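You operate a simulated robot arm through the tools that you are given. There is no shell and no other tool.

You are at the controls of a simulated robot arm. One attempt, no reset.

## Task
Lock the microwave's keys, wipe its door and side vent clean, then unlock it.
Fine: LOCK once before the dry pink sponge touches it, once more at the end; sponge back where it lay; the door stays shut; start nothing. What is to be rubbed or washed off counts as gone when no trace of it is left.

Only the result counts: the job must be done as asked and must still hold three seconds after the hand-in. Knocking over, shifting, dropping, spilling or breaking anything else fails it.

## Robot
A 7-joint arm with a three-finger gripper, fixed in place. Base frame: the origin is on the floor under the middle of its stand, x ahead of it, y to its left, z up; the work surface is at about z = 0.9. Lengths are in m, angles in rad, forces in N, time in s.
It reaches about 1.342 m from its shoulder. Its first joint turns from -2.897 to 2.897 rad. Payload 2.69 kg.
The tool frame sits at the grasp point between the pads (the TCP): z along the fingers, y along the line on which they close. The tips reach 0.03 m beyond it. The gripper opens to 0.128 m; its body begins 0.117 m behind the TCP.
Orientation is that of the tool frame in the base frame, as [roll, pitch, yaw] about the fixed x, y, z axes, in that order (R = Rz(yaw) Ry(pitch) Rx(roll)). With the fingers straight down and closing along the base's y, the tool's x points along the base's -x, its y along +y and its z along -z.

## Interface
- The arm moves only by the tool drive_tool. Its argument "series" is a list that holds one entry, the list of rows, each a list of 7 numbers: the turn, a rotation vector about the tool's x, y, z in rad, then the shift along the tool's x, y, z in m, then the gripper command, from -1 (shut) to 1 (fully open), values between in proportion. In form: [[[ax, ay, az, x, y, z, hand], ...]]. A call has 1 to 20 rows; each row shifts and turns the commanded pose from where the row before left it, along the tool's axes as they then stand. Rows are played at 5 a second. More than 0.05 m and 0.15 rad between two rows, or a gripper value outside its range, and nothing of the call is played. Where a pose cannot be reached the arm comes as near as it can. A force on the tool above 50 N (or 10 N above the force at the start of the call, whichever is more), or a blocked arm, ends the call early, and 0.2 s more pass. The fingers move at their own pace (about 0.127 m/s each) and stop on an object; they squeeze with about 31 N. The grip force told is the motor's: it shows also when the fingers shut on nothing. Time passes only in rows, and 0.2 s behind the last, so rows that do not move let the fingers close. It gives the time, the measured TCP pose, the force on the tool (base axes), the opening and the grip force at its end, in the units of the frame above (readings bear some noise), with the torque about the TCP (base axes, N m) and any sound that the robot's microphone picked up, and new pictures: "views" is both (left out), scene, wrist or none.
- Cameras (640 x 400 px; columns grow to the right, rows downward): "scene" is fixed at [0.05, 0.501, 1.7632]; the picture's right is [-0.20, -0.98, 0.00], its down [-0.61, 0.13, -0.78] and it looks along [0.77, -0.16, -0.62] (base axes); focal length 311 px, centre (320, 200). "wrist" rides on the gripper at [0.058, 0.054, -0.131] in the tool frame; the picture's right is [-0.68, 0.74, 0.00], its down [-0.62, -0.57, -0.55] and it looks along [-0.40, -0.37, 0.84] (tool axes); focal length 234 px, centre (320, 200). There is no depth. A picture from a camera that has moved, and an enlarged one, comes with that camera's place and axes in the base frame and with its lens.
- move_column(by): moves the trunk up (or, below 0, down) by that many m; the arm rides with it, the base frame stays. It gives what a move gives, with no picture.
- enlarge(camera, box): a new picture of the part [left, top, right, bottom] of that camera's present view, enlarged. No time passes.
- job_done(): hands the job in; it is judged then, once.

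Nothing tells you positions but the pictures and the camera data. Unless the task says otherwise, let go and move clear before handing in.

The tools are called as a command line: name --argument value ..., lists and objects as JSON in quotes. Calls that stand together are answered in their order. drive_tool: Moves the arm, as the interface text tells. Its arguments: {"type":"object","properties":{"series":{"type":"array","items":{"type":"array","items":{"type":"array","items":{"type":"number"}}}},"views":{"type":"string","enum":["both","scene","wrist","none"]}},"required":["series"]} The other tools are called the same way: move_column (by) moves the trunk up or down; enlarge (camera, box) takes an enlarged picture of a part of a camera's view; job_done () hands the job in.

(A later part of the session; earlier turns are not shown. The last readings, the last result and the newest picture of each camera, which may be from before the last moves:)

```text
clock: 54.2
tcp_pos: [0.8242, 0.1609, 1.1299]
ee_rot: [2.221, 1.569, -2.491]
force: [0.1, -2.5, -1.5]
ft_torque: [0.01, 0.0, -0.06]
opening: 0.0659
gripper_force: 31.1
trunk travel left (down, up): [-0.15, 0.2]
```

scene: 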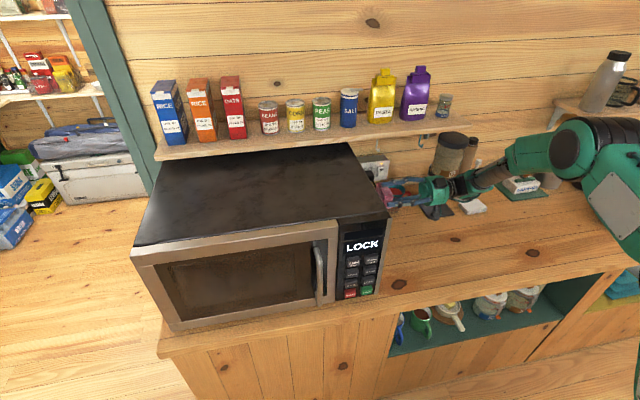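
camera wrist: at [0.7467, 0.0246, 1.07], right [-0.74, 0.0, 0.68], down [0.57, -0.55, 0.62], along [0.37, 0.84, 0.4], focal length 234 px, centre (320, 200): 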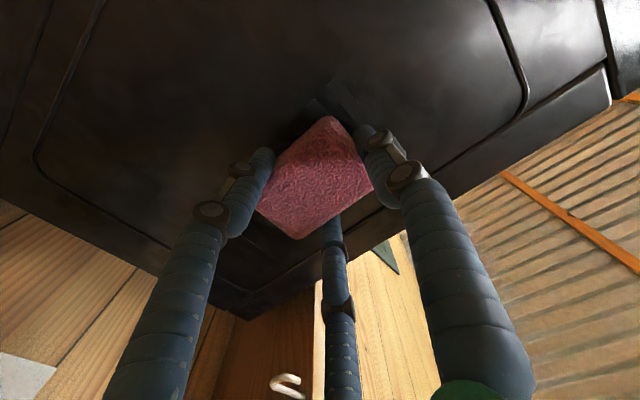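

drive_tool --series '[[[0, 0, 0, 0, -0.008, 0.0006, -1], [0, 0, 0, 0, -0.01, 0, -1], [0, 0, 0, 0, -0.01, 0, -1], [0, 0, 0, 0, 0.012, 0, -1], [0, 0, 0, 0, 0.012, 0, -1], [0, 0, 0, 0, 0.012, 0, -1], [0, 0, 0, 0, 0.012, 0, -1], [0, 0, 0, 0, 0.012, 0, -1], [0, 0, 0, 0, 0.012, 0, -1], [0, 0, 0, 0, 0.01, 0, -1]]]' --views "both"

enlarge --camera "wrist" --box '[180, 60, 460, 260]'

```text
clock: 56.4
tcp_pos: [0.7715, 0.1607, 1.1309]
ee_rot: [2.211, 1.57, -2.503]
force: [0.1, -9.1, 1.5]
ft_torque: [0.07, -0.06, -0.13]
opening: 0.0662
gripper_force: 31.3
trunk travel left (down, up): [-0.15, 0.2]
camera wrist: at [0.7175, 0.0296, 1.0704], right [-0.74, 0.0, 0.68], down [0.57, -0.55, 0.62], along [0.37, 0.84, 0.4], focal length 234 px, centre (320, 200)
```

scene: 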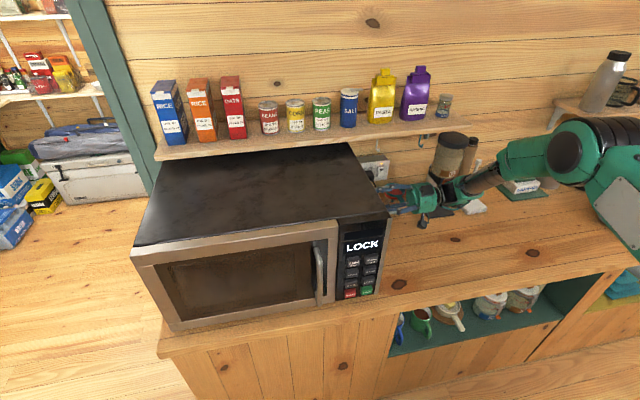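
wrist: 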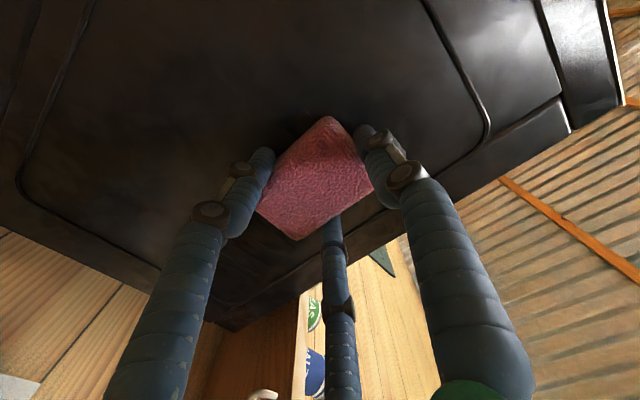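

```text
2.00 times, centred on (320, 160) of wrist
camera zoom: at [0.7175, 0.0296, 1.0704], right [-0.74, 0.0, 0.68], down [0.57, -0.55, 0.62], along [0.37, 0.84, 0.4], focal length 468 px, centre (320, 280)
```

zoom: 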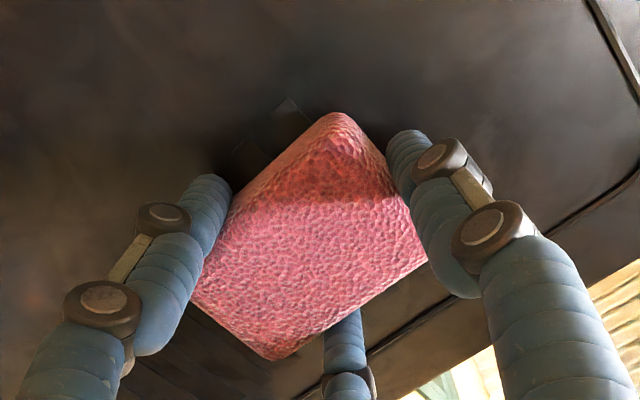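

Light steady contact (~9 N). I'll continue the raster upward over the vent.

drive_tool --series '[[[0, 0, 0, -0.01, 0, 0, -1], [0, 0, 0, -0.01, 0, 0, -1], [0, 0, 0, 0, -0.0115, 0, -1], [0, 0, 0, 0, -0.0115, 0, -1], [0, 0, 0, 0, -0.0115, 0, -1], [0, 0, 0, 0, -0.0115, 0, -1], [0, 0, 0, 0, -0.0115, 0, -1], [0, 0, 0, 0, -0.0115, 0, -1], [0, 0, 0, 0, -0.0115, 0, -1]]]' --views "none"

drive_tool --series '[[[0, 0, 0, -0.01, 0, 0, -1], [0, 0, 0, -0.01, 0, 0, -1], [0, 0, 0, 0, 0.0115, 0, -1], [0, 0, 0, 0, 0.0115, 0, -1], [0, 0, 0, 0, 0.0115, 0, -1], [0, 0, 0, 0, 0.0115, 0, -1], [0, 0, 0, 0, 0.0115, 0, -1], [0, 0, 0, 0, 0.0115, 0, -1], [0, 0, 0, 0, 0.0115, 0, -1]]]' --views "none"

```text
clock: 58.4
tcp_pos: [0.8508, 0.161, 1.1474]
ee_rot: [2.195, 1.566, -2.518]
force: [0.1, 0.8, 0.4]
ft_torque: [0.0, 0.02, 0.04]
opening: 0.0662
gripper_force: 31.2
trunk travel left (down, up): [-0.15, 0.2]
```

```text
clock: 60.4
tcp_pos: [0.7722, 0.161, 1.1684]
ee_rot: [2.705, 1.571, -2.007]
force: [-1.0, -4.7, 1.9]
ft_torque: [0.09, 0.0, 0.05]
opening: 0.0662
gripper_force: 31.3
trunk travel left (down, up): [-0.15, 0.2]
```

At the far end contact was lost, so the stroke plane is slightly skewed; I'll add a little depth compensation toward +x and go over all rows again.

drive_tool --series '[[[0, 0, 0, 0, 0, 0.0003, -1], [0, 0, 0, 0, -0.0115, 0.0002, -1], [0, 0, 0, 0, -0.0115, 0.0002, -1], [0, 0, 0, 0, -0.0115, 0.0002, -1], [0, 0, 0, 0, -0.0115, 0.0002, -1], [0, 0, 0, 0, -0.0115, 0.0002, -1], [0, 0, 0, 0, -0.0115, 0.0002, -1], [0, 0, 0, 0, -0.0115, 0.0002, -1]]]' --views "none"

drive_tool --series '[[[0, 0, 0, 0.01, 0, 0, -1], [0, 0, 0, 0.01, 0, 0, -1], [0, 0, 0, 0, 0.0115, -0.0002, -1], [0, 0, 0, 0, 0.0115, -0.0002, -1], [0, 0, 0, 0, 0.0115, -0.0002, -1], [0, 0, 0, 0, 0.0115, -0.0002, -1], [0, 0, 0, 0, 0.0115, -0.0002, -1], [0, 0, 0, 0, 0.0115, -0.0002, -1], [0, 0, 0, 0, 0.0115, -0.0002, -1]]]' --views "none"

```text
clock: 62.2
tcp_pos: [0.8509, 0.1622, 1.169]
ee_rot: [2.07, 1.57, -2.643]
force: [-4.0, -19.8, -1.0]
ft_torque: [-0.02, 0.01, -0.16]
opening: 0.0661
gripper_force: 30.9
trunk travel left (down, up): [-0.15, 0.2]
```

```text
clock: 64.2
tcp_pos: [0.7705, 0.1604, 1.15]
ee_rot: [2.214, 1.568, -2.5]
force: [0.1, 0.6, 0.8]
ft_torque: [0.01, -0.01, 0.02]
opening: 0.066
gripper_force: 30.8
trunk travel left (down, up): [-0.15, 0.2]
```

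drive_tool --series '[[[0, 0, 0, 0, 0, 0.001, -1], [0, 0, 0, 0, -0.0115, 0, -1], [0, 0, 0, 0, -0.0115, 0, -1], [0, 0, 0, 0, -0.0115, 0, -1], [0, 0, 0, 0, -0.0115, 0, -1], [0, 0, 0, 0, -0.0115, 0, -1], [0, 0, 0, 0, -0.0115, 0, -1], [0, 0, 0, 0, -0.0115, 0, -1]]]' --views "none"

drive_tool --series '[[[0, 0, 0, 0.01, 0, 0, -1], [0, 0, 0, 0.01, 0, 0, -1], [0, 0, 0, 0, 0.0115, 0, -1], [0, 0, 0, 0, 0.0115, 0, -1], [0, 0, 0, 0, 0.0115, 0, -1], [0, 0, 0, 0, 0.0115, 0, -1], [0, 0, 0, 0, 0.0115, 0, -1], [0, 0, 0, 0, 0.0115, 0, -1], [0, 0, 0, 0, 0.0115, 0, -1]]]' --views "none"

drive_tool --series '[[[0, 0, 0, 0.01, 0, 0, -1], [0, 0, 0, 0.01, 0, 0, -1], [0, 0, 0, 0, -0.0115, 0, -1], [0, 0, 0, 0, -0.0115, 0, -1], [0, 0, 0, 0, -0.0115, 0, -1], [0, 0, 0, 0, -0.0115, 0, -1], [0, 0, 0, 0, -0.0115, 0, -1], [0, 0, 0, 0, -0.0115, 0, -1], [0, 0, 0, 0, -0.0115, 0, -1]]]' --views "none"

drive_tool --series '[[[0, 0, 0, 0.01, 0, 0, -1], [0, 0, 0, 0.01, 0, 0, -1], [0, 0, 0, 0, 0.0115, 0, -1], [0, 0, 0, 0, 0.0115, 0, -1], [0, 0, 0, 0, 0.0115, 0, -1], [0, 0, 0, 0, 0.0115, 0, -1], [0, 0, 0, 0, 0.0115, 0, -1], [0, 0, 0, 0, 0.0115, 0, -1], [0, 0, 0, 0, 0.0115, 0, -1]]]' --views "none"

```text
clock: 66.0
tcp_pos: [0.8524, 0.1615, 1.1505]
ee_rot: [2.52, 1.569, -2.194]
force: [1.3, -3.4, -2.0]
ft_torque: [-0.02, 0.05, -0.07]
opening: 0.0657
gripper_force: 30.8
trunk travel left (down, up): [-0.15, 0.2]
```

```text
clock: 68.0
tcp_pos: [0.768, 0.1624, 1.1288]
ee_rot: [2.37, 1.57, -2.347]
force: [-1.7, -3.7, 0.4]
ft_torque: [0.07, -0.06, -0.02]
opening: 0.0661
gripper_force: 31.5
trunk travel left (down, up): [-0.15, 0.2]
```

```text
clock: 70.0
tcp_pos: [0.8505, 0.1609, 1.1101]
ee_rot: [2.234, 1.57, -2.479]
force: [-1.6, -6.8, 0.1]
ft_torque: [0.0, 0.01, -0.01]
opening: 0.0656
gripper_force: 31.2
trunk travel left (down, up): [-0.15, 0.2]
```

```text
clock: 72.0
tcp_pos: [0.7696, 0.1622, 1.0901]
ee_rot: [1.978, 1.566, -2.735]
force: [-1.0, -5.0, 2.8]
ft_torque: [0.04, -0.03, -0.04]
opening: 0.0659
gripper_force: 30.9
trunk travel left (down, up): [-0.15, 0.2]
```

Contact stayed light through all rows. I'll back off and raise the hand to inspect the vent.

drive_tool --series '[[[0, 0, 0, 0, 0, -0.03, -1], [0, 0, 0, 0, 0, -0.04, -1], [0, 0, 0, 0, 0, -0.04, -1], [0, 0, 0, -0.0325, -0.0175, 0, -1], [0, 0, 0, -0.0325, -0.0175, 0, -1], [0, 0, 0, -0.0325, -0.0175, 0, -1], [0, 0, 0, -0.0325, -0.0175, 0, -1]]]'

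enlarge --camera "wrist" --box '[200, 0, 360, 110]'

```text
clock: 73.6
tcp_pos: [0.8424, 0.0536, 1.2208]
ee_rot: [1.877, 1.568, -2.837]
force: [-0.3, -0.4, -0.6]
ft_torque: [0.01, 0.03, 0.0]
opening: 0.0659
gripper_force: 30.7
trunk travel left (down, up): [-0.15, 0.2]
camera wrist: at [0.7878, -0.0776, 1.1616], right [-0.73, 0.0, 0.68], down [0.57, -0.55, 0.61], along [0.37, 0.84, 0.4], focal length 234 px, centre (320, 200)
```

scene: 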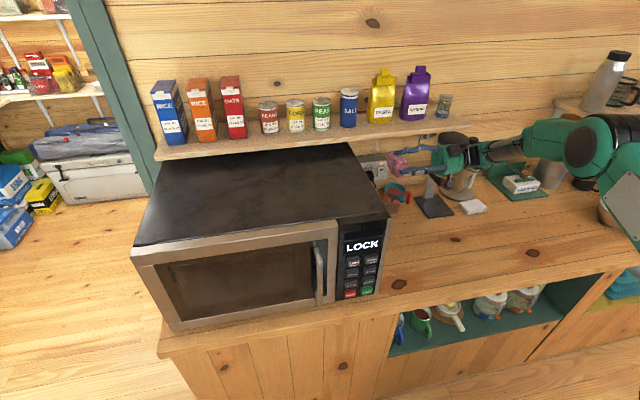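
wrist: 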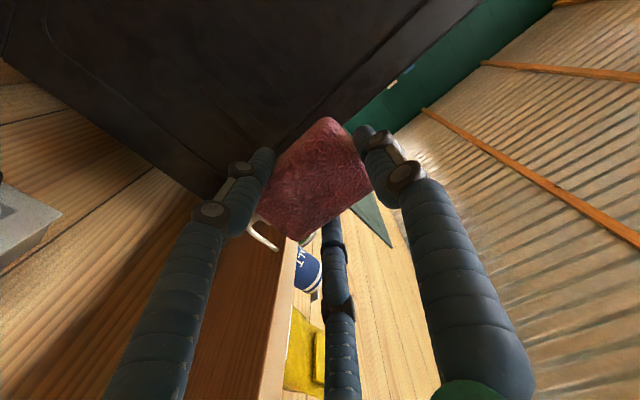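

```text
3.64 times, centred on (280, 55) of wrist
camera zoom: at [0.7878, -0.0776, 1.1616], right [-0.73, 0.0, 0.68], down [0.57, -0.55, 0.61], along [0.37, 0.84, 0.4], focal length 852 px, centre (466, 727)
```

zoom: 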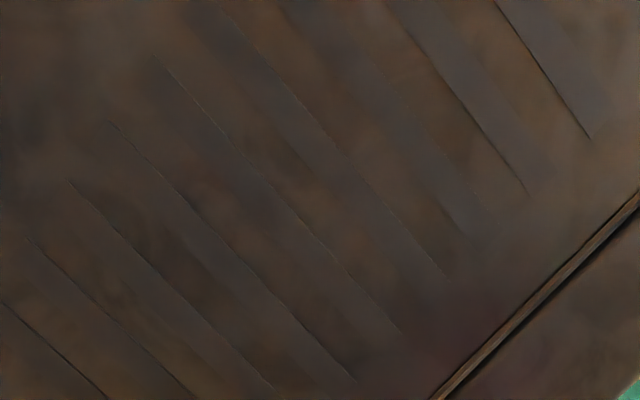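

What's visible looks clean. I'll tilt the hand down to see the lower part of the vent as well.

drive_tool --series '[[[0, 0.14, 0, 0, 0, -0.02, -1], [0, 0.14, 0, 0, 0, -0.02, -1], [0, 0.14, 0, 0, 0, -0.02, -1], [0, 0.14, 0, 0, 0, 0, -1]]]' --views "wrist"

enlarge --camera "wrist" --box '[200, 0, 360, 110]'

enlarge --camera "wrist" --box '[140, 0, 440, 200]'

```text
clock: 74.6
tcp_pos: [0.8411, -0.0073, 1.228]
ee_rot: [3.138, 1.008, -1.577]
force: [0.2, -1.2, -0.8]
ft_torque: [0.06, 0.0, 0.01]
opening: 0.0661
gripper_force: 30.9
trunk travel left (down, up): [-0.15, 0.2]
camera wrist: at [0.7864, -0.1491, 1.2471], right [-0.73, 0.36, 0.57], down [0.57, -0.14, 0.81], along [0.37, 0.92, -0.11], focal length 234 px, centre (320, 200)
```

wrist: 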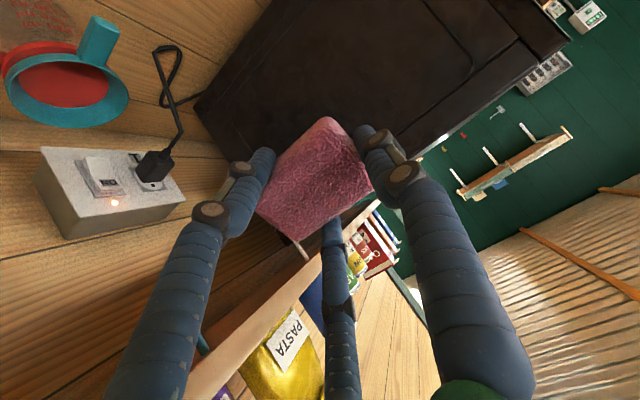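

```text
3.64 times, centred on (280, 55) of wrist
camera zoom: at [0.7864, -0.1491, 1.2471], right [-0.73, 0.36, 0.57], down [0.57, -0.14, 0.81], along [0.37, 0.92, -0.11], focal length 852 px, centre (466, 727)
```

zoom: 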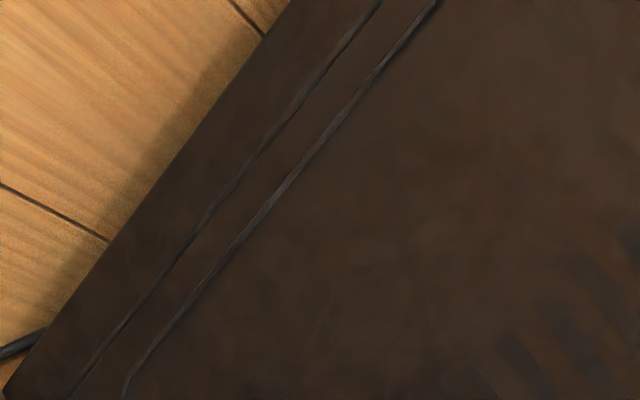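

```text
2.00 times, centred on (290, 100) of wrist
camera zoom: at [0.7864, -0.1491, 1.2471], right [-0.73, 0.36, 0.57], down [0.57, -0.14, 0.81], along [0.37, 0.92, -0.11], focal length 468 px, centre (380, 400)
```

zoom: 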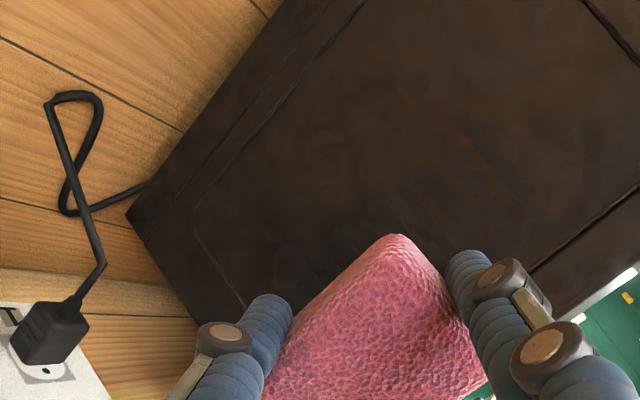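

enlarge --camera "wrist" --box '[270, 50, 410, 130]'

```text
4.57 times, centred on (340, 90) of wrist
camera zoom: at [0.7864, -0.1491, 1.2471], right [-0.73, 0.36, 0.57], down [0.57, -0.14, 0.81], along [0.37, 0.92, -0.11], focal length 1070 px, centre (229, 703)
```

zoom: 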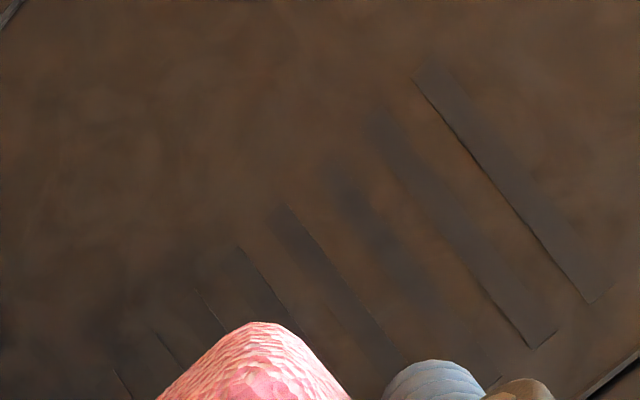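

drive_tool --series '[[[0, 0.149, 0, 0, 0, 0, -1], [0, 0.149, 0, 0, 0, 0, -1], [0, 0, 0, -0.0225, 0.004, -0.036, -1], [0, 0, 0, -0.0225, 0.004, -0.036, -1], [0, 0, 0, -0.0225, 0.004, -0.036, -1], [0, 0, 0, -0.0225, 0.004, -0.036, -1], [0, 0, 0, -0.0225, 0.004, -0.036, -1]]]' --views "both"

enlarge --camera "wrist" --box '[240, 20, 400, 120]'

enlarge --camera "wrist" --box '[280, 50, 360, 110]'

```text
clock: 76.2
tcp_pos: [0.8208, -0.0403, 1.4378]
ee_rot: [3.139, 0.71, -1.576]
force: [-0.3, 0.5, -0.1]
ft_torque: [0.0, -0.03, -0.04]
opening: 0.0661
gripper_force: 31.1
trunk travel left (down, up): [-0.15, 0.2]
camera wrist: at [0.7669, -0.1692, 1.4975], right [-0.73, 0.51, 0.44], down [0.57, 0.11, 0.82], along [0.37, 0.85, -0.37], focal length 234 px, centre (320, 200)
```

scene: 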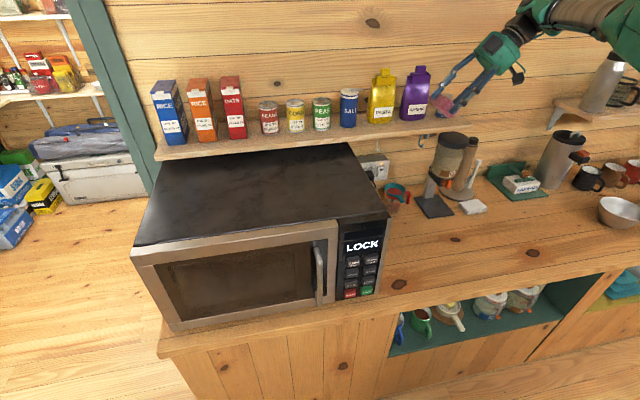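
wrist: 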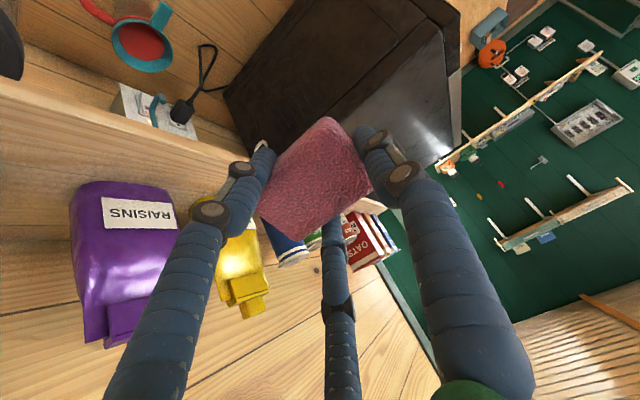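

```text
4.00 times, centred on (320, 70) of wrist
camera zoom: at [0.7669, -0.1692, 1.4975], right [-0.73, 0.51, 0.44], down [0.57, 0.11, 0.82], along [0.37, 0.85, -0.37], focal length 937 px, centre (320, 720)
```

zoom: 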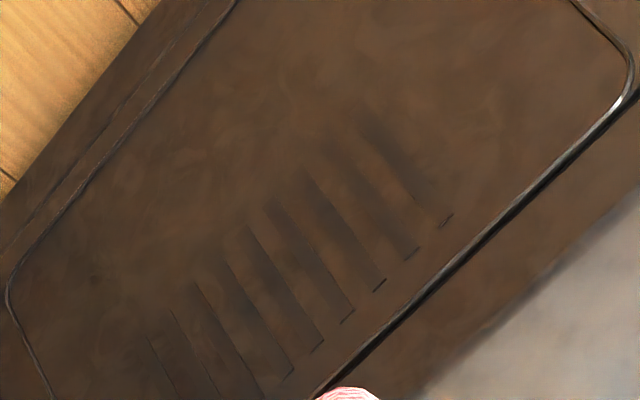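

```text
6.67 times, centred on (320, 80) of wrist
camera zoom: at [0.7669, -0.1692, 1.4975], right [-0.73, 0.51, 0.44], down [0.57, 0.11, 0.82], along [0.37, 0.85, -0.37], focal length 1561 px, centre (320, 1000)
```

zoom: 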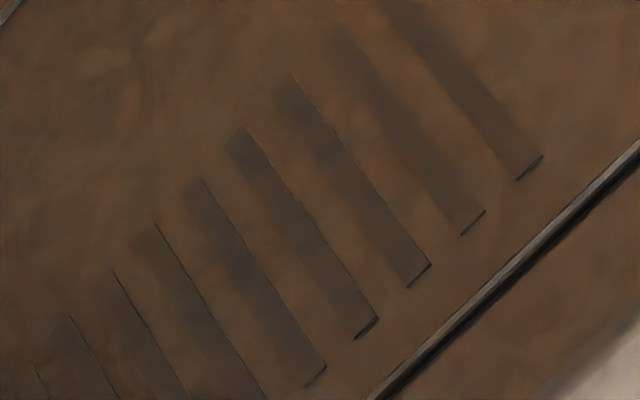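

The vent is fully clean – all slots are crisp with no dust. Now I'll carry the sponge around to the front of the door.

drive_tool --series '[[[0, 0, 0, 0, 0.045, 0, -1], [0, 0, 0, 0, 0.045, 0, -1], [0, 0, 0, 0, 0.045, 0, -1], [0, 0, 0, 0, 0.045, 0, -1], [0, 0, 0, 0, 0.045, 0, -1], [0, 0, 0, 0, 0.045, 0, -1], [0, 0, 0, 0, 0.045, 0, -1], [0, 0, 0, 0, 0.045, 0, -1], [0, 0, 0, 0, 0.045, 0, -1]]]' --views "none"

drive_tool --series '[[[0.093, 0, 0.108, 0, 0, 0, -1], [0.093, 0, 0.108, 0, 0, 0, -1], [0.093, 0, 0.108, 0, 0, 0, -1], [0.093, 0, 0.108, 0, 0, 0, -1], [0.093, 0, 0.108, 0, 0, 0, -1], [0.093, 0, 0.108, 0, 0, 0, -1], [0.093, 0, 0.108, 0, 0, 0, -1], [0.093, 0, 0.108, 0, 0, 0, -1], [0.093, 0, 0.108, 0, 0, 0, -1], [0.093, 0, 0.108, 0, 0, 0, -1], [0.093, 0, 0.108, 0, 0, 0, -1]]]' --views "scene"

```text
clock: 78.2
tcp_pos: [0.4142, -0.0386, 1.4374]
ee_rot: [3.14, 0.713, -1.575]
force: [1.3, 0.0, 0.3]
ft_torque: [0.01, 0.03, 0.01]
opening: 0.0661
gripper_force: 31.0
trunk travel left (down, up): [-0.15, 0.2]
```

```text
clock: 80.6
tcp_pos: [0.4149, -0.0373, 1.4393]
ee_rot: [-3.138, 0.71, -3.139]
force: [-0.6, 0.5, -1.1]
ft_torque: [0.01, 0.0, -0.02]
opening: 0.0662
gripper_force: 30.9
trunk travel left (down, up): [-0.15, 0.2]
```

scene: 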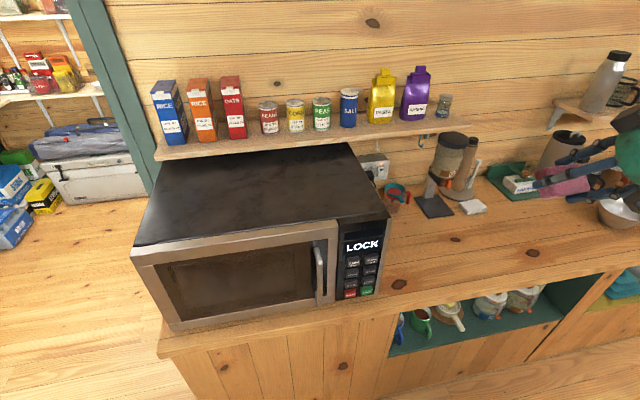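

drive_tool --series '[[[0, 0, 0, 0, 0.048, 0, -1], [0, 0, 0, 0, 0.048, 0, -1], [0, 0, 0, 0, 0.048, 0, -1], [0, 0, 0, 0, 0.048, 0, -1], [0, 0, 0, 0, 0.048, 0, -1], [0, 0, 0, 0, 0.048, 0, -1], [0, 0, 0, 0, 0.048, 0, -1], [0, 0, 0, 0, 0.048, 0, -1], [0, 0, 0, 0, 0.048, 0, -1], [0, 0, 0, 0, 0.048, 0, -1], [0, 0, 0, 0, 0.048, 0, -1], [0, 0, 0, 0, 0.048, 0, -1], [0, 0, 0, 0, 0.048, 0, -1]]]' --views "scene"

drive_tool --series '[[[0, -0.1434, 0, 0, 0, 0, -1], [0, -0.1434, 0, 0, 0, 0, -1], [0, -0.1434, 0, 0, 0, 0, -1], [0, -0.1434, 0, 0, 0, 0, -1], [0, -0.1434, 0, 0, 0, 0, -1], [0, -0.1434, 0, 0, 0, 0, -1]]]' --views "both"

```text
clock: 83.4
tcp_pos: [0.4135, 0.5864, 1.4376]
ee_rot: [3.139, 0.708, -3.138]
force: [-0.2, -0.6, -0.4]
ft_torque: [0.01, 0.04, -0.01]
opening: 0.0662
gripper_force: 31.2
trunk travel left (down, up): [-0.15, 0.2]
```

scene: 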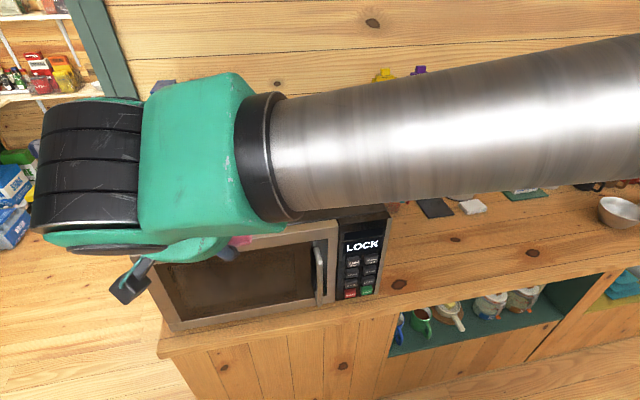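

```text
clock: 85.0
tcp_pos: [0.4241, 0.5712, 1.4722]
ee_rot: [1.359, 1.52, 1.341]
force: [0.0, -0.3, 0.1]
ft_torque: [-0.01, 0.03, 0.06]
opening: 0.0661
gripper_force: 30.9
trunk travel left (down, up): [-0.15, 0.2]
stopped in row 6: the arm was blocked; the commanded pose is now the measured one
camera wrist: at [0.2952, 0.6307, 1.4139], right [0.0, 0.7, 0.71], down [-0.57, -0.59, 0.58], along [0.82, -0.41, 0.39], focal length 234 px, centre (320, 200)
```

scene: 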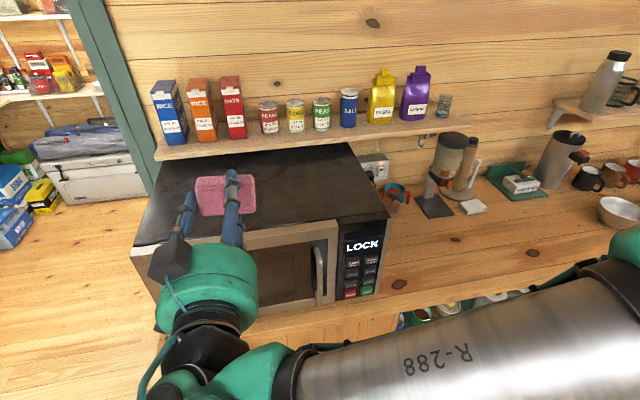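
wrist: 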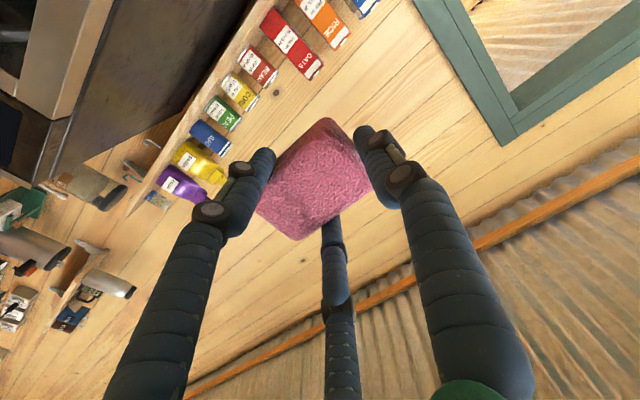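

The hand got level here. I'll lower the trunk, which helps the arm keep level at door height.

move_column --by -0.1

drive_tool --series '[[[0, 0, 0, 0, 0, 0, -1]]]' --views "both"

```text
clock: 86.3
tcp_pos: [0.4231, 0.5739, 1.374]
ee_rot: [1.359, 1.513, 1.345]
force: [-0.9, -0.2, 0.5]
ft_torque: [-0.01, -0.01, -0.03]
opening: 0.0661
gripper_force: 30.9
trunk travel left (down, up): [-0.05, 0.3]
```

```text
clock: 86.7
tcp_pos: [0.4231, 0.5742, 1.3748]
ee_rot: [1.361, 1.517, 1.344]
force: [0.5, 0.0, -0.4]
ft_torque: [0.02, -0.01, -0.04]
opening: 0.0659
gripper_force: 31.1
trunk travel left (down, up): [-0.05, 0.3]
camera wrist: at [0.2943, 0.6324, 1.3156], right [0.0, 0.7, 0.71], down [-0.56, -0.59, 0.58], along [0.83, -0.41, 0.39], focal length 234 px, centre (320, 200)
```

scene: 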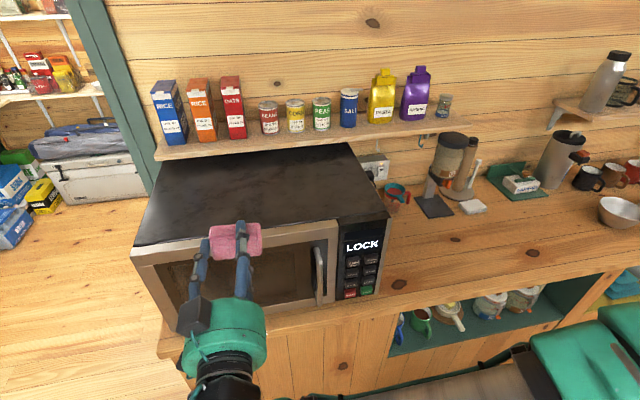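
wrist: 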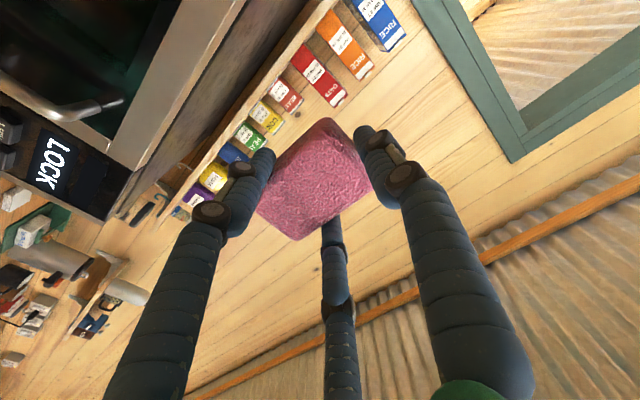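

drive_tool --series '[[[-0.018, 0.0115, -0.0495, 0, 0, 0, -1], [0, 0, 0, 0.025, 0, 0, -1], [0, 0, 0, 0.025, 0, 0, -1], [0, 0, 0, 0.025, 0, 0, -1], [0, 0, 0, 0.025, 0, 0, -1]]]' --views "scene"

```text
clock: 87.9
tcp_pos: [0.4256, 0.5713, 1.2882]
ee_rot: [1.37, 1.543, 1.368]
force: [-0.7, 0.8, -0.6]
ft_torque: [0.01, -0.04, -0.03]
opening: 0.066
gripper_force: 31.0
trunk travel left (down, up): [-0.05, 0.3]
```

scene: 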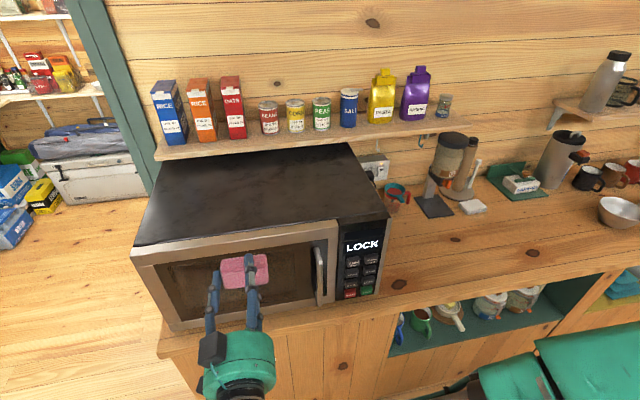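

drive_tool --series '[[[0, 0, 0, 0.025, 0, 0, -1], [0, 0, 0, 0.025, 0, 0, -1], [0, 0, 0, 0.025, 0, 0, -1], [0, 0, 0, 0.025, 0, 0, -1], [0, 0, 0, 0, 0, 0, -1]]]' --views "both"

```text
clock: 89.1
tcp_pos: [0.4267, 0.5734, 1.1898]
ee_rot: [1.392, 1.543, 1.389]
force: [0.2, 0.7, -0.4]
ft_torque: [-0.02, 0.0, 0.0]
opening: 0.0659
gripper_force: 31.5
trunk travel left (down, up): [-0.05, 0.3]
camera wrist: at [0.2956, 0.6292, 1.1313], right [0.0, 0.72, 0.7], down [-0.55, -0.58, 0.6], along [0.83, -0.39, 0.4], focal length 234 px, centre (320, 200)
```

scene: 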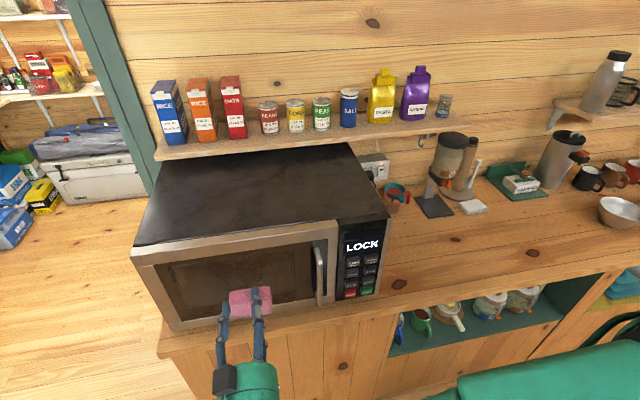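
wrist: 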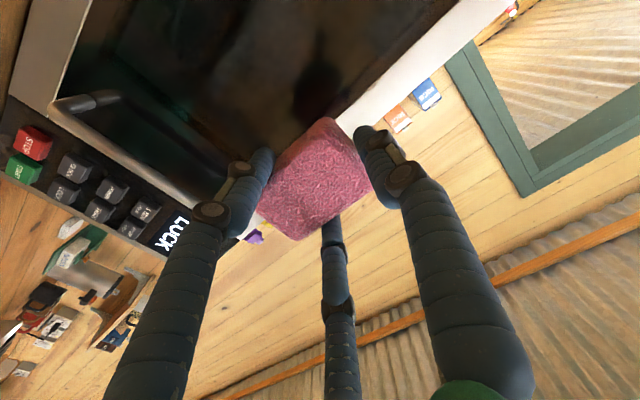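

The level pose works at door height. Let me look at the window from here.

enlarge --camera "wrist" --box '[160, 0, 440, 170]'

enlarge --camera "wrist" --box '[240, 20, 400, 130]'

enlarge --camera "scene" --box '[130, 230, 340, 330]'

```text
2.29 times, centred on (300, 85) of wrist
camera zoom: at [0.2956, 0.6292, 1.1313], right [0.0, 0.72, 0.7], down [-0.55, -0.58, 0.6], along [0.83, -0.39, 0.4], focal length 535 px, centre (366, 463)
```

zoom: 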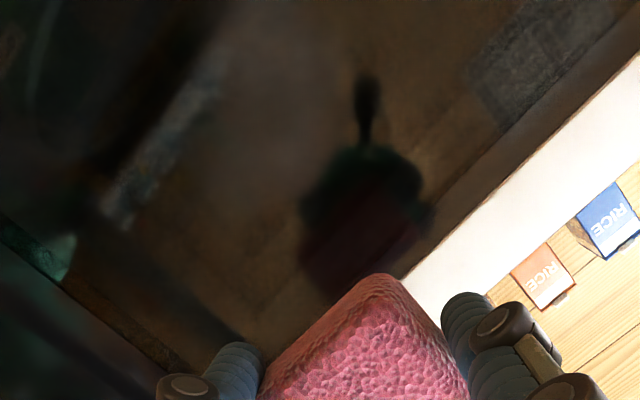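

```text
3.64 times, centred on (320, 75) of wrist
camera zoom: at [0.2956, 0.6292, 1.1313], right [0.0, 0.72, 0.7], down [-0.55, -0.58, 0.6], along [0.83, -0.39, 0.4], focal length 852 px, centre (320, 654)
```

zoom: 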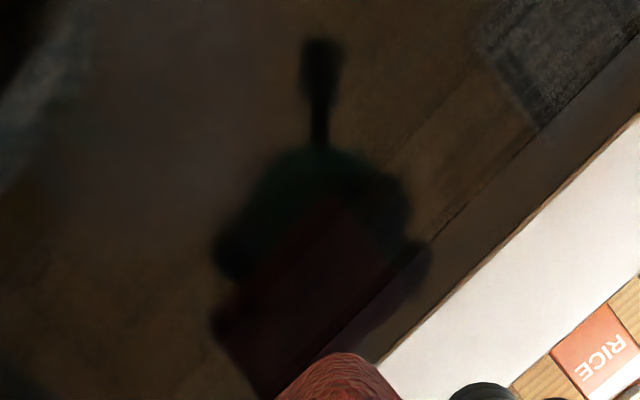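

```text
3.05 times, centred on (235, 280) of scene
camera zoom: at [0.05, 0.501, 1.7632], right [-0.2, -0.98, 0.0], down [-0.61, 0.13, -0.78], along [0.77, -0.16, -0.62], focal length 947 px, centre (579, -44)
```

zoom: 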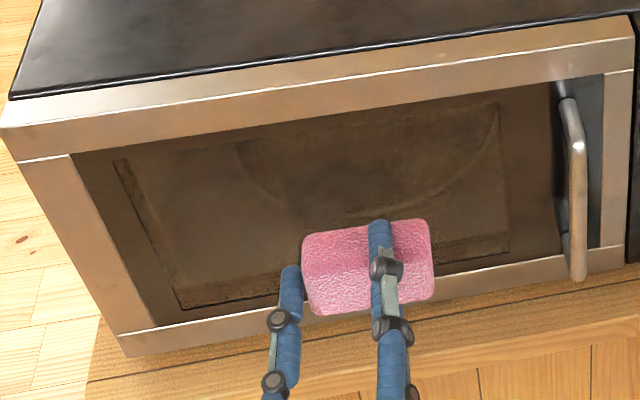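

The glass shows a hazy smear around (y≈0.61, z≈1.085) and reflects the hand. I'll move the sponge in front of that area and approach the glass gently.

drive_tool --series '[[[0, 0, -0.027, 0.02625, 0.01175, 0.024, -1], [0, 0, 0, 0.02625, 0.01175, 0.024, -1], [0, 0, 0, 0.02625, 0.01175, 0.024, -1], [0, 0, 0, 0.02625, 0.01175, 0.024, -1], [0, 0, 0, 0, 0, 0, -1]]]' --views "both"

enlarge --camera "wrist" --box '[160, 0, 440, 170]'

```text
clock: 90.3
tcp_pos: [0.5167, 0.6224, 1.0633]
ee_rot: [-1.596, 1.543, -1.591]
force: [0.2, -0.5, -0.2]
ft_torque: [0.0, -0.02, -0.01]
opening: 0.0661
gripper_force: 31.0
trunk travel left (down, up): [-0.05, 0.3]
camera wrist: at [0.3847, 0.6734, 1.0021], right [0.0, 0.75, 0.66], down [-0.55, -0.55, 0.63], along [0.84, -0.36, 0.41], focal length 234 px, centre (320, 200)
```

scene: 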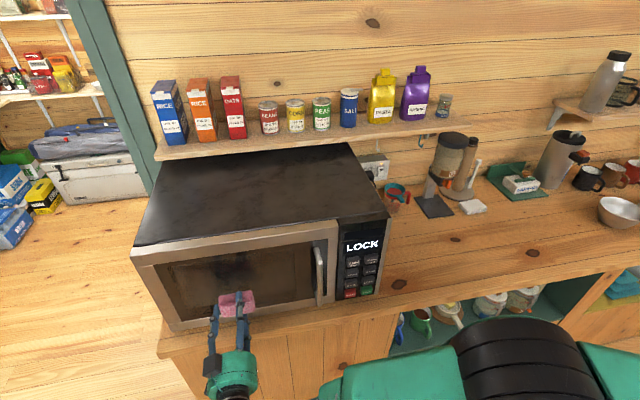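
wrist: 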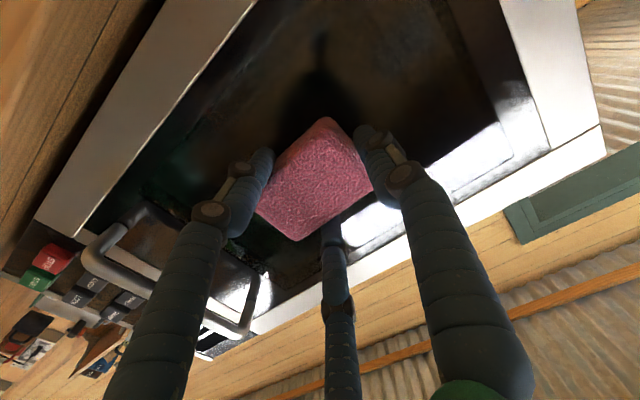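

```text
2.29 times, centred on (300, 85) of wrist
camera zoom: at [0.3847, 0.6734, 1.0021], right [0.0, 0.75, 0.66], down [-0.55, -0.55, 0.63], along [0.84, -0.36, 0.41], focal length 535 px, centre (366, 463)
```

zoom: 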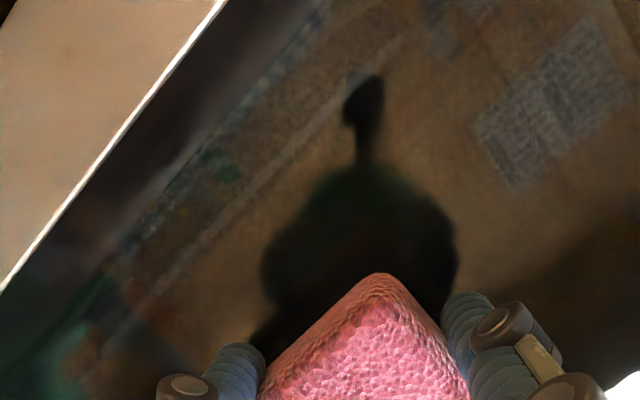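

drive_tool --series '[[[0, 0, 0.02, -0.018, 0, 0.015, -1], [0, 0, 0, 0, 0, 0.01, -1], [0, 0, 0, 0, 0, 0, -1]]]' --views "wrist"

drive_tool --series '[[[0, 0, 0, 0, 0, 0.005, -1], [0, 0, 0, 0, 0, 0, -1]]]' --views "none"

```text
clock: 91.1
tcp_pos: [0.5424, 0.6233, 1.0829]
ee_rot: [-1.612, 1.564, -1.608]
force: [1.1, 0.5, -0.4]
ft_torque: [0.01, 0.04, 0.02]
opening: 0.066
gripper_force: 30.7
trunk travel left (down, up): [-0.05, 0.3]
camera wrist: at [0.4107, 0.675, 1.0228], right [0.0, 0.74, 0.67], down [-0.55, -0.56, 0.62], along [0.84, -0.36, 0.41], focal length 234 px, centre (320, 200)
```

wrist: 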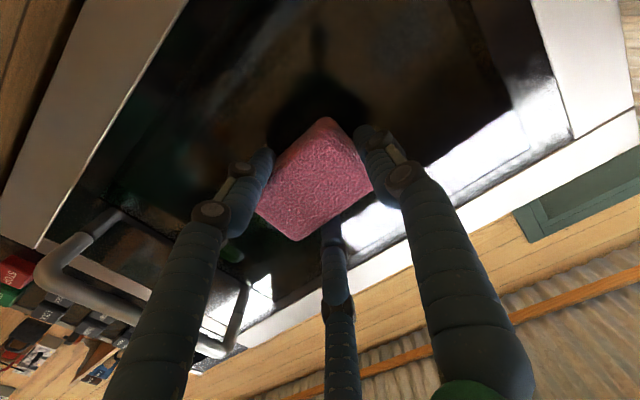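

```text
clock: 91.7
tcp_pos: [0.5474, 0.6213, 1.0822]
ee_rot: [-1.574, 1.565, -1.568]
force: [-15.9, 0.6, -0.9]
ft_torque: [0.06, -0.03, -0.65]
opening: 0.0661
gripper_force: 31.4
trunk travel left (down, up): [-0.05, 0.3]
```

Contact on the glass at TCP x≈0.547. I'll ease off a little, trim the tilt, and start wiping across.

drive_tool --series '[[[0.012, 0, 0, 0, 0, -0.0008, -1], [0, 0, 0, 0, 0.01, 0, -1], [0, 0, 0, 0, 0.01, 0, -1], [0, 0, 0, 0, 0.01, 0, -1], [0, 0, 0, 0, 0.01, 0, -1], [0, 0, 0, 0, 0.01, 0, -1]]]' --views "none"

drive_tool --series '[[[0, 0, 0, 0, -0.01, 0, -1], [0, 0, 0, 0, -0.01, 0, -1], [0, 0, 0, 0, -0.01, 0, -1], [0, 0, 0, 0, -0.01, 0, -1], [0, 0, 0, 0, -0.01, 0, -1], [0, 0, 0, 0, -0.01, 0, -1], [0, 0, 0, 0, -0.01, 0, -1], [0, 0, 0, 0, -0.01, 0, -1]]]' --views "none"

```text
clock: 93.1
tcp_pos: [0.5464, 0.6721, 1.0832]
ee_rot: [-1.655, 1.564, -1.66]
force: [-1.9, -0.6, -0.6]
ft_torque: [-0.04, 0.0, 0.09]
opening: 0.0661
gripper_force: 31.1
trunk travel left (down, up): [-0.05, 0.3]
```

```text
clock: 94.9
tcp_pos: [0.5454, 0.5929, 1.0832]
ee_rot: [-1.569, 1.564, -1.575]
force: [-2.4, -1.3, 0.2]
ft_torque: [0.02, -0.06, -0.02]
opening: 0.066
gripper_force: 30.8
trunk travel left (down, up): [-0.05, 0.3]
```

drive_tool --series '[[[0, 0, 0, 0, -0.0125, 0.0006, -1], [0, 0, 0, 0, -0.0125, 0, -1], [0, 0, 0, 0, -0.0125, 0, -1], [0, 0, 0, 0, -0.0125, 0, -1], [0, 0, 0, 0, -0.0125, 0, -1], [0, 0, 0, -0.012, 0, 0, -1], [0, 0, 0, -0.012, 0, 0, -1]]]' --views "none"

drive_tool --series '[[[0, 0, 0, 0, 0.0125, 0, -1], [0, 0, 0, 0, 0.0125, 0, -1], [0, 0, 0, 0, 0.0125, 0, -1], [0, 0, 0, 0, 0.0125, 0, -1], [0, 0, 0, 0, 0.0125, 0, -1], [0, 0, 0, 0, 0.0125, 0, -1], [0, 0, 0, 0, 0.0125, 0, -1], [0, 0, 0, 0, 0.0125, 0, -1], [0, 0, 0, 0, 0.0125, 0, -1], [0, 0, 0, 0, 0.0125, 0, -1], [0, 0, 0, 0, 0.0125, 0, -1], [0, 0, 0, 0, 0.0125, 0, -1], [0, 0, 0, 0, 0.0125, 0, -1], [0, 0, 0, 0, 0.0125, 0, -1]]]' --views "both"

```text
clock: 96.5
tcp_pos: [0.5466, 0.5277, 1.1097]
ee_rot: [-1.535, 1.563, -1.543]
force: [-13.0, -0.3, -3.9]
ft_torque: [0.07, 0.13, -0.28]
opening: 0.066
gripper_force: 31.0
trunk travel left (down, up): [-0.05, 0.3]
```

```text
clock: 99.5
tcp_pos: [0.5458, 0.7038, 1.1077]
ee_rot: [-1.613, 1.564, -1.617]
force: [-6.1, 1.4, -2.4]
ft_torque: [0.04, 0.08, -0.1]
opening: 0.0661
gripper_force: 30.9
trunk travel left (down, up): [-0.05, 0.3]
camera wrist: at [0.4162, 0.7577, 1.0475], right [0.0, 0.74, 0.67], down [-0.55, -0.56, 0.62], along [0.83, -0.37, 0.41], focal length 234 px, centre (320, 200)
```

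scene: 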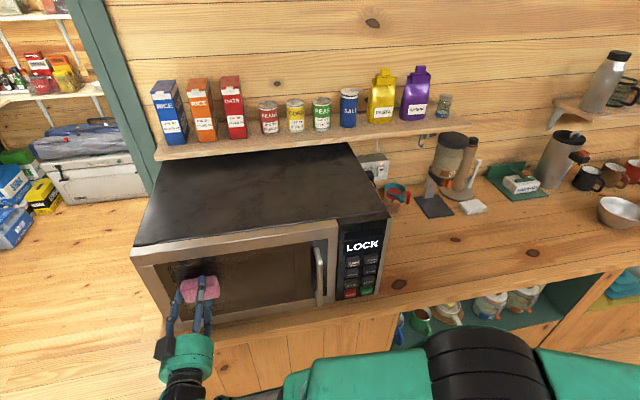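
wrist: 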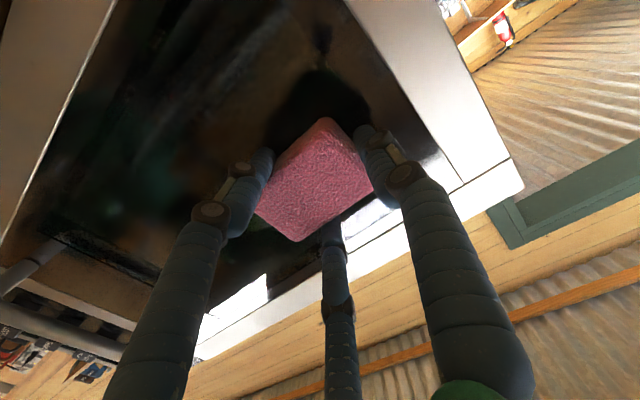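

enlarge --camera "scene" --box '[130, 230, 340, 330]'

enlarge --camera "wrist" --box '[60, 0, 420, 200]'

```text
3.05 times, centred on (235, 280) of scene
camera zoom: at [0.05, 0.501, 1.7632], right [-0.2, -0.98, 0.0], down [-0.61, 0.13, -0.78], along [0.77, -0.16, -0.62], focal length 947 px, centre (579, -44)
```

zoom: 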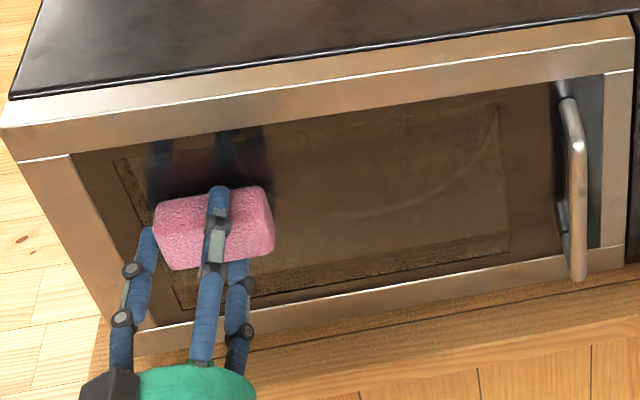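

```text
1.78 times, centred on (240, 100) of wrist
camera zoom: at [0.4162, 0.7577, 1.0475], right [0.0, 0.74, 0.67], down [-0.55, -0.56, 0.62], along [0.83, -0.37, 0.41], focal length 416 px, centre (462, 378)
```

zoom: 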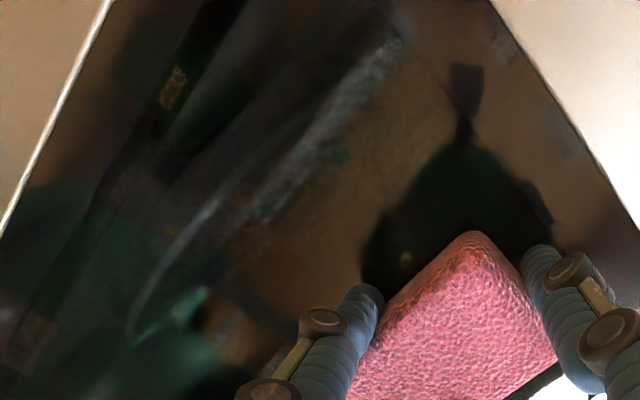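

Contact remains light. Continuing with the upper rows.

drive_tool --series '[[[0, 0, 0, -0.012, 0, 0, -1], [0, 0, 0, -0.012, 0, 0, -1], [0, 0, 0, 0, -0.0125, 0, -1], [0, 0, 0, 0, -0.0125, 0, -1], [0, 0, 0, 0, -0.0125, 0, -1], [0, 0, 0, 0, -0.0125, 0, -1], [0, 0, 0, 0, -0.0125, 0, -1], [0, 0, 0, 0, -0.0125, 0, -1], [0, 0, 0, 0, -0.0125, 0, -1], [0, 0, 0, 0, -0.0125, 0, -1], [0, 0, 0, 0, -0.0125, 0, -1], [0, 0, 0, 0, -0.0125, 0, -1], [0, 0, 0, 0, -0.0125, 0, -1], [0, 0, 0, 0, -0.0125, 0, -1], [0, 0, 0, 0, -0.0125, 0, -1], [0, 0, 0, 0, -0.0125, 0, -1]]]' --views "none"

drive_tool --series '[[[0, 0, 0, -0.01, 0, 0, -1], [0, 0, 0, -0.01, 0, 0, -1], [0, 0, 0, 0, 0.0125, 0, -1], [0, 0, 0, 0, 0.0125, 0, -1], [0, 0, 0, 0, 0.0125, 0, -1], [0, 0, 0, 0, 0.0125, 0, -1], [0, 0, 0, 0, 0.0125, 0, -1], [0, 0, 0, 0, 0.0125, 0, -1], [0, 0, 0, 0, 0.0125, 0, -1], [0, 0, 0, 0, 0.0125, 0, -1], [0, 0, 0, 0, 0.0125, 0, -1], [0, 0, 0, 0, 0.0125, 0, -1], [0, 0, 0, 0, 0.0125, 0, -1], [0, 0, 0, 0, 0.0125, 0, -1], [0, 0, 0, 0, 0.0125, 0, -1], [0, 0, 0, 0, 0.0125, 0, -1]]]' --views "none"

```text
clock: 102.9
tcp_pos: [0.5467, 0.5287, 1.1317]
ee_rot: [-1.534, 1.565, -1.54]
force: [-1.3, -0.7, 1.3]
ft_torque: [-0.01, -0.03, -0.08]
opening: 0.0658
gripper_force: 30.3
trunk travel left (down, up): [-0.05, 0.3]
```

```text
clock: 106.3
tcp_pos: [0.5468, 0.7046, 1.1509]
ee_rot: [-1.578, 1.563, -1.584]
force: [-4.1, 1.1, -0.4]
ft_torque: [0.04, -0.03, -0.05]
opening: 0.0662
gripper_force: 31.2
trunk travel left (down, up): [-0.05, 0.3]
```

drive_tool --series '[[[0, 0, 0, 0, 0.0125, 0, -1], [0, 0, 0, 0, 0.0125, 0, -1], [0, 0, 0, 0.0125, 0, 0, -1], [0, 0, 0, 0.0125, 0, 0, -1], [0, 0, 0, 0.0125, 0, 0, -1], [0, 0, 0, 0.0125, 0, 0, -1], [0, 0, 0, 0.0125, 0, 0, -1], [0, 0, 0, 0.0125, 0, 0, -1], [0, 0, 0, 0.0125, 0, 0, -1]]]' --views "none"

drive_tool --series '[[[0, 0, 0, 0, -0.0125, 0.0003, -1], [0, 0, 0, 0, -0.0125, 0, -1], [0, 0, 0, 0, -0.0125, 0, -1], [0, 0, 0, 0, -0.0125, 0, -1], [0, 0, 0, 0, -0.0125, 0, -1], [0, 0, 0, 0, -0.0125, 0, -1], [0, 0, 0, 0, -0.0125, 0, -1], [0, 0, 0, 0, -0.0125, 0, -1], [0, 0, 0, 0, -0.0125, 0, -1], [0, 0, 0, 0, -0.0125, 0, -1], [0, 0, 0, 0, -0.0125, 0, -1], [0, 0, 0, 0, -0.0125, 0, -1], [0, 0, 0, 0, -0.0125, 0, -1], [0, 0, 0, 0, -0.0125, 0, -1], [0, 0, 0, 0, -0.0125, 0, -1], [0, 0, 0, 0, -0.0125, 0, -1]]]' --views "none"

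```text
clock: 108.3
tcp_pos: [0.5477, 0.7303, 1.0632]
ee_rot: [-1.637, 1.564, -1.643]
force: [0.3, 0.3, 0.0]
ft_torque: [0.01, 0.05, 0.02]
opening: 0.066
gripper_force: 31.4
trunk travel left (down, up): [-0.05, 0.3]
```

```text
clock: 111.7
tcp_pos: [0.5477, 0.5292, 1.0641]
ee_rot: [-1.628, 1.563, -1.635]
force: [-0.6, -0.3, 0.5]
ft_torque: [-0.03, -0.02, 0.0]
opening: 0.0661
gripper_force: 31.0
trunk travel left (down, up): [-0.05, 0.3]
```

Contact was lost on this lower row; I'll add a bit of depth and repeat it.

drive_tool --series '[[[0, 0, 0, 0, 0, 0.001, -1], [0, 0, 0, 0, 0.005, 0, -1]]]' --views "none"

```text
clock: 112.3
tcp_pos: [0.5474, 0.5353, 1.0649]
ee_rot: [-1.63, 1.564, -1.636]
force: [-1.8, -0.4, -1.0]
ft_torque: [0.02, 0.04, -0.1]
opening: 0.066
gripper_force: 31.2
trunk travel left (down, up): [-0.05, 0.3]
```

drive_tool --series '[[[0, 0, 0, 0, 0.0125, 0.0006, -1], [0, 0, 0, 0, 0.0125, 0, -1], [0, 0, 0, 0, 0.0125, 0, -1], [0, 0, 0, 0, 0.0125, 0, -1], [0, 0, 0, 0, 0.0125, 0, -1], [0, 0, 0, 0, 0.0125, 0, -1], [0, 0, 0, 0, 0.0125, 0, -1]]]' --views "none"

drive_tool --series '[[[0, 0, 0, 0, 0.0125, 0, -1], [0, 0, 0, 0, 0.0125, 0, -1], [0, 0, 0, 0, 0.0125, 0, -1], [0, 0, 0, 0, 0.0125, 0, -1], [0, 0, 0, 0, 0.0125, 0, -1], [0, 0, 0, 0, 0.0125, 0, -1], [0, 0, 0, 0, 0.0125, 0, -1], [0, 0, 0, 0, 0.0125, 0, -1]]]' --views "none"

```text
clock: 113.9
tcp_pos: [0.5488, 0.6224, 1.0631]
ee_rot: [-1.498, 1.565, -1.504]
force: [-21.0, -3.8, 0.5]
ft_torque: [-0.04, 0.03, -0.54]
opening: 0.0662
gripper_force: 31.3
trunk travel left (down, up): [-0.05, 0.3]
```

```text
clock: 115.7
tcp_pos: [0.5477, 0.7228, 1.0647]
ee_rot: [-1.528, 1.567, -1.534]
force: [-13.6, -2.3, 0.2]
ft_torque: [0.02, 0.03, -0.33]
opening: 0.066
gripper_force: 30.8
trunk travel left (down, up): [-0.05, 0.3]
```

drive_tool --series '[[[0, 0, 0, 0.0125, 0, -0.0003, -1], [0, 0, 0, 0.0125, 0, 0, -1], [0, 0, 0, 0, -0.0125, 0, -1], [0, 0, 0, 0, -0.0125, 0, -1], [0, 0, 0, 0, -0.0125, 0, -1], [0, 0, 0, 0, -0.0125, 0, -1], [0, 0, 0, 0, -0.0125, 0, -1], [0, 0, 0, 0, -0.0125, 0, -1], [0, 0, 0, 0, -0.0125, 0, -1]]]' --views "none"

drive_tool --series '[[[0, 0, 0, 0, -0.0125, 0, -1], [0, 0, 0, 0, -0.0125, 0, -1], [0, 0, 0, 0, -0.0125, 0, -1], [0, 0, 0, 0, -0.0125, 0, -1], [0, 0, 0, 0, -0.0125, 0, -1], [0, 0, 0, 0, -0.0125, 0, -1], [0, 0, 0, 0, -0.0125, 0, -1], [0, 0, 0, 0, -0.0125, 0, -1]]]' --views "none"

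```text
clock: 117.7
tcp_pos: [0.5487, 0.6347, 1.0373]
ee_rot: [-1.642, 1.565, -1.649]
force: [0.8, 1.5, -0.5]
ft_torque: [0.01, -0.02, -0.04]
opening: 0.0658
gripper_force: 31.4
trunk travel left (down, up): [-0.05, 0.3]
```

```text
clock: 119.5
tcp_pos: [0.5487, 0.5342, 1.0392]
ee_rot: [-1.538, 1.564, -1.542]
force: [-2.9, -1.1, -0.8]
ft_torque: [-0.05, 0.02, -0.13]
opening: 0.0658
gripper_force: 31.3
trunk travel left (down, up): [-0.05, 0.3]
```

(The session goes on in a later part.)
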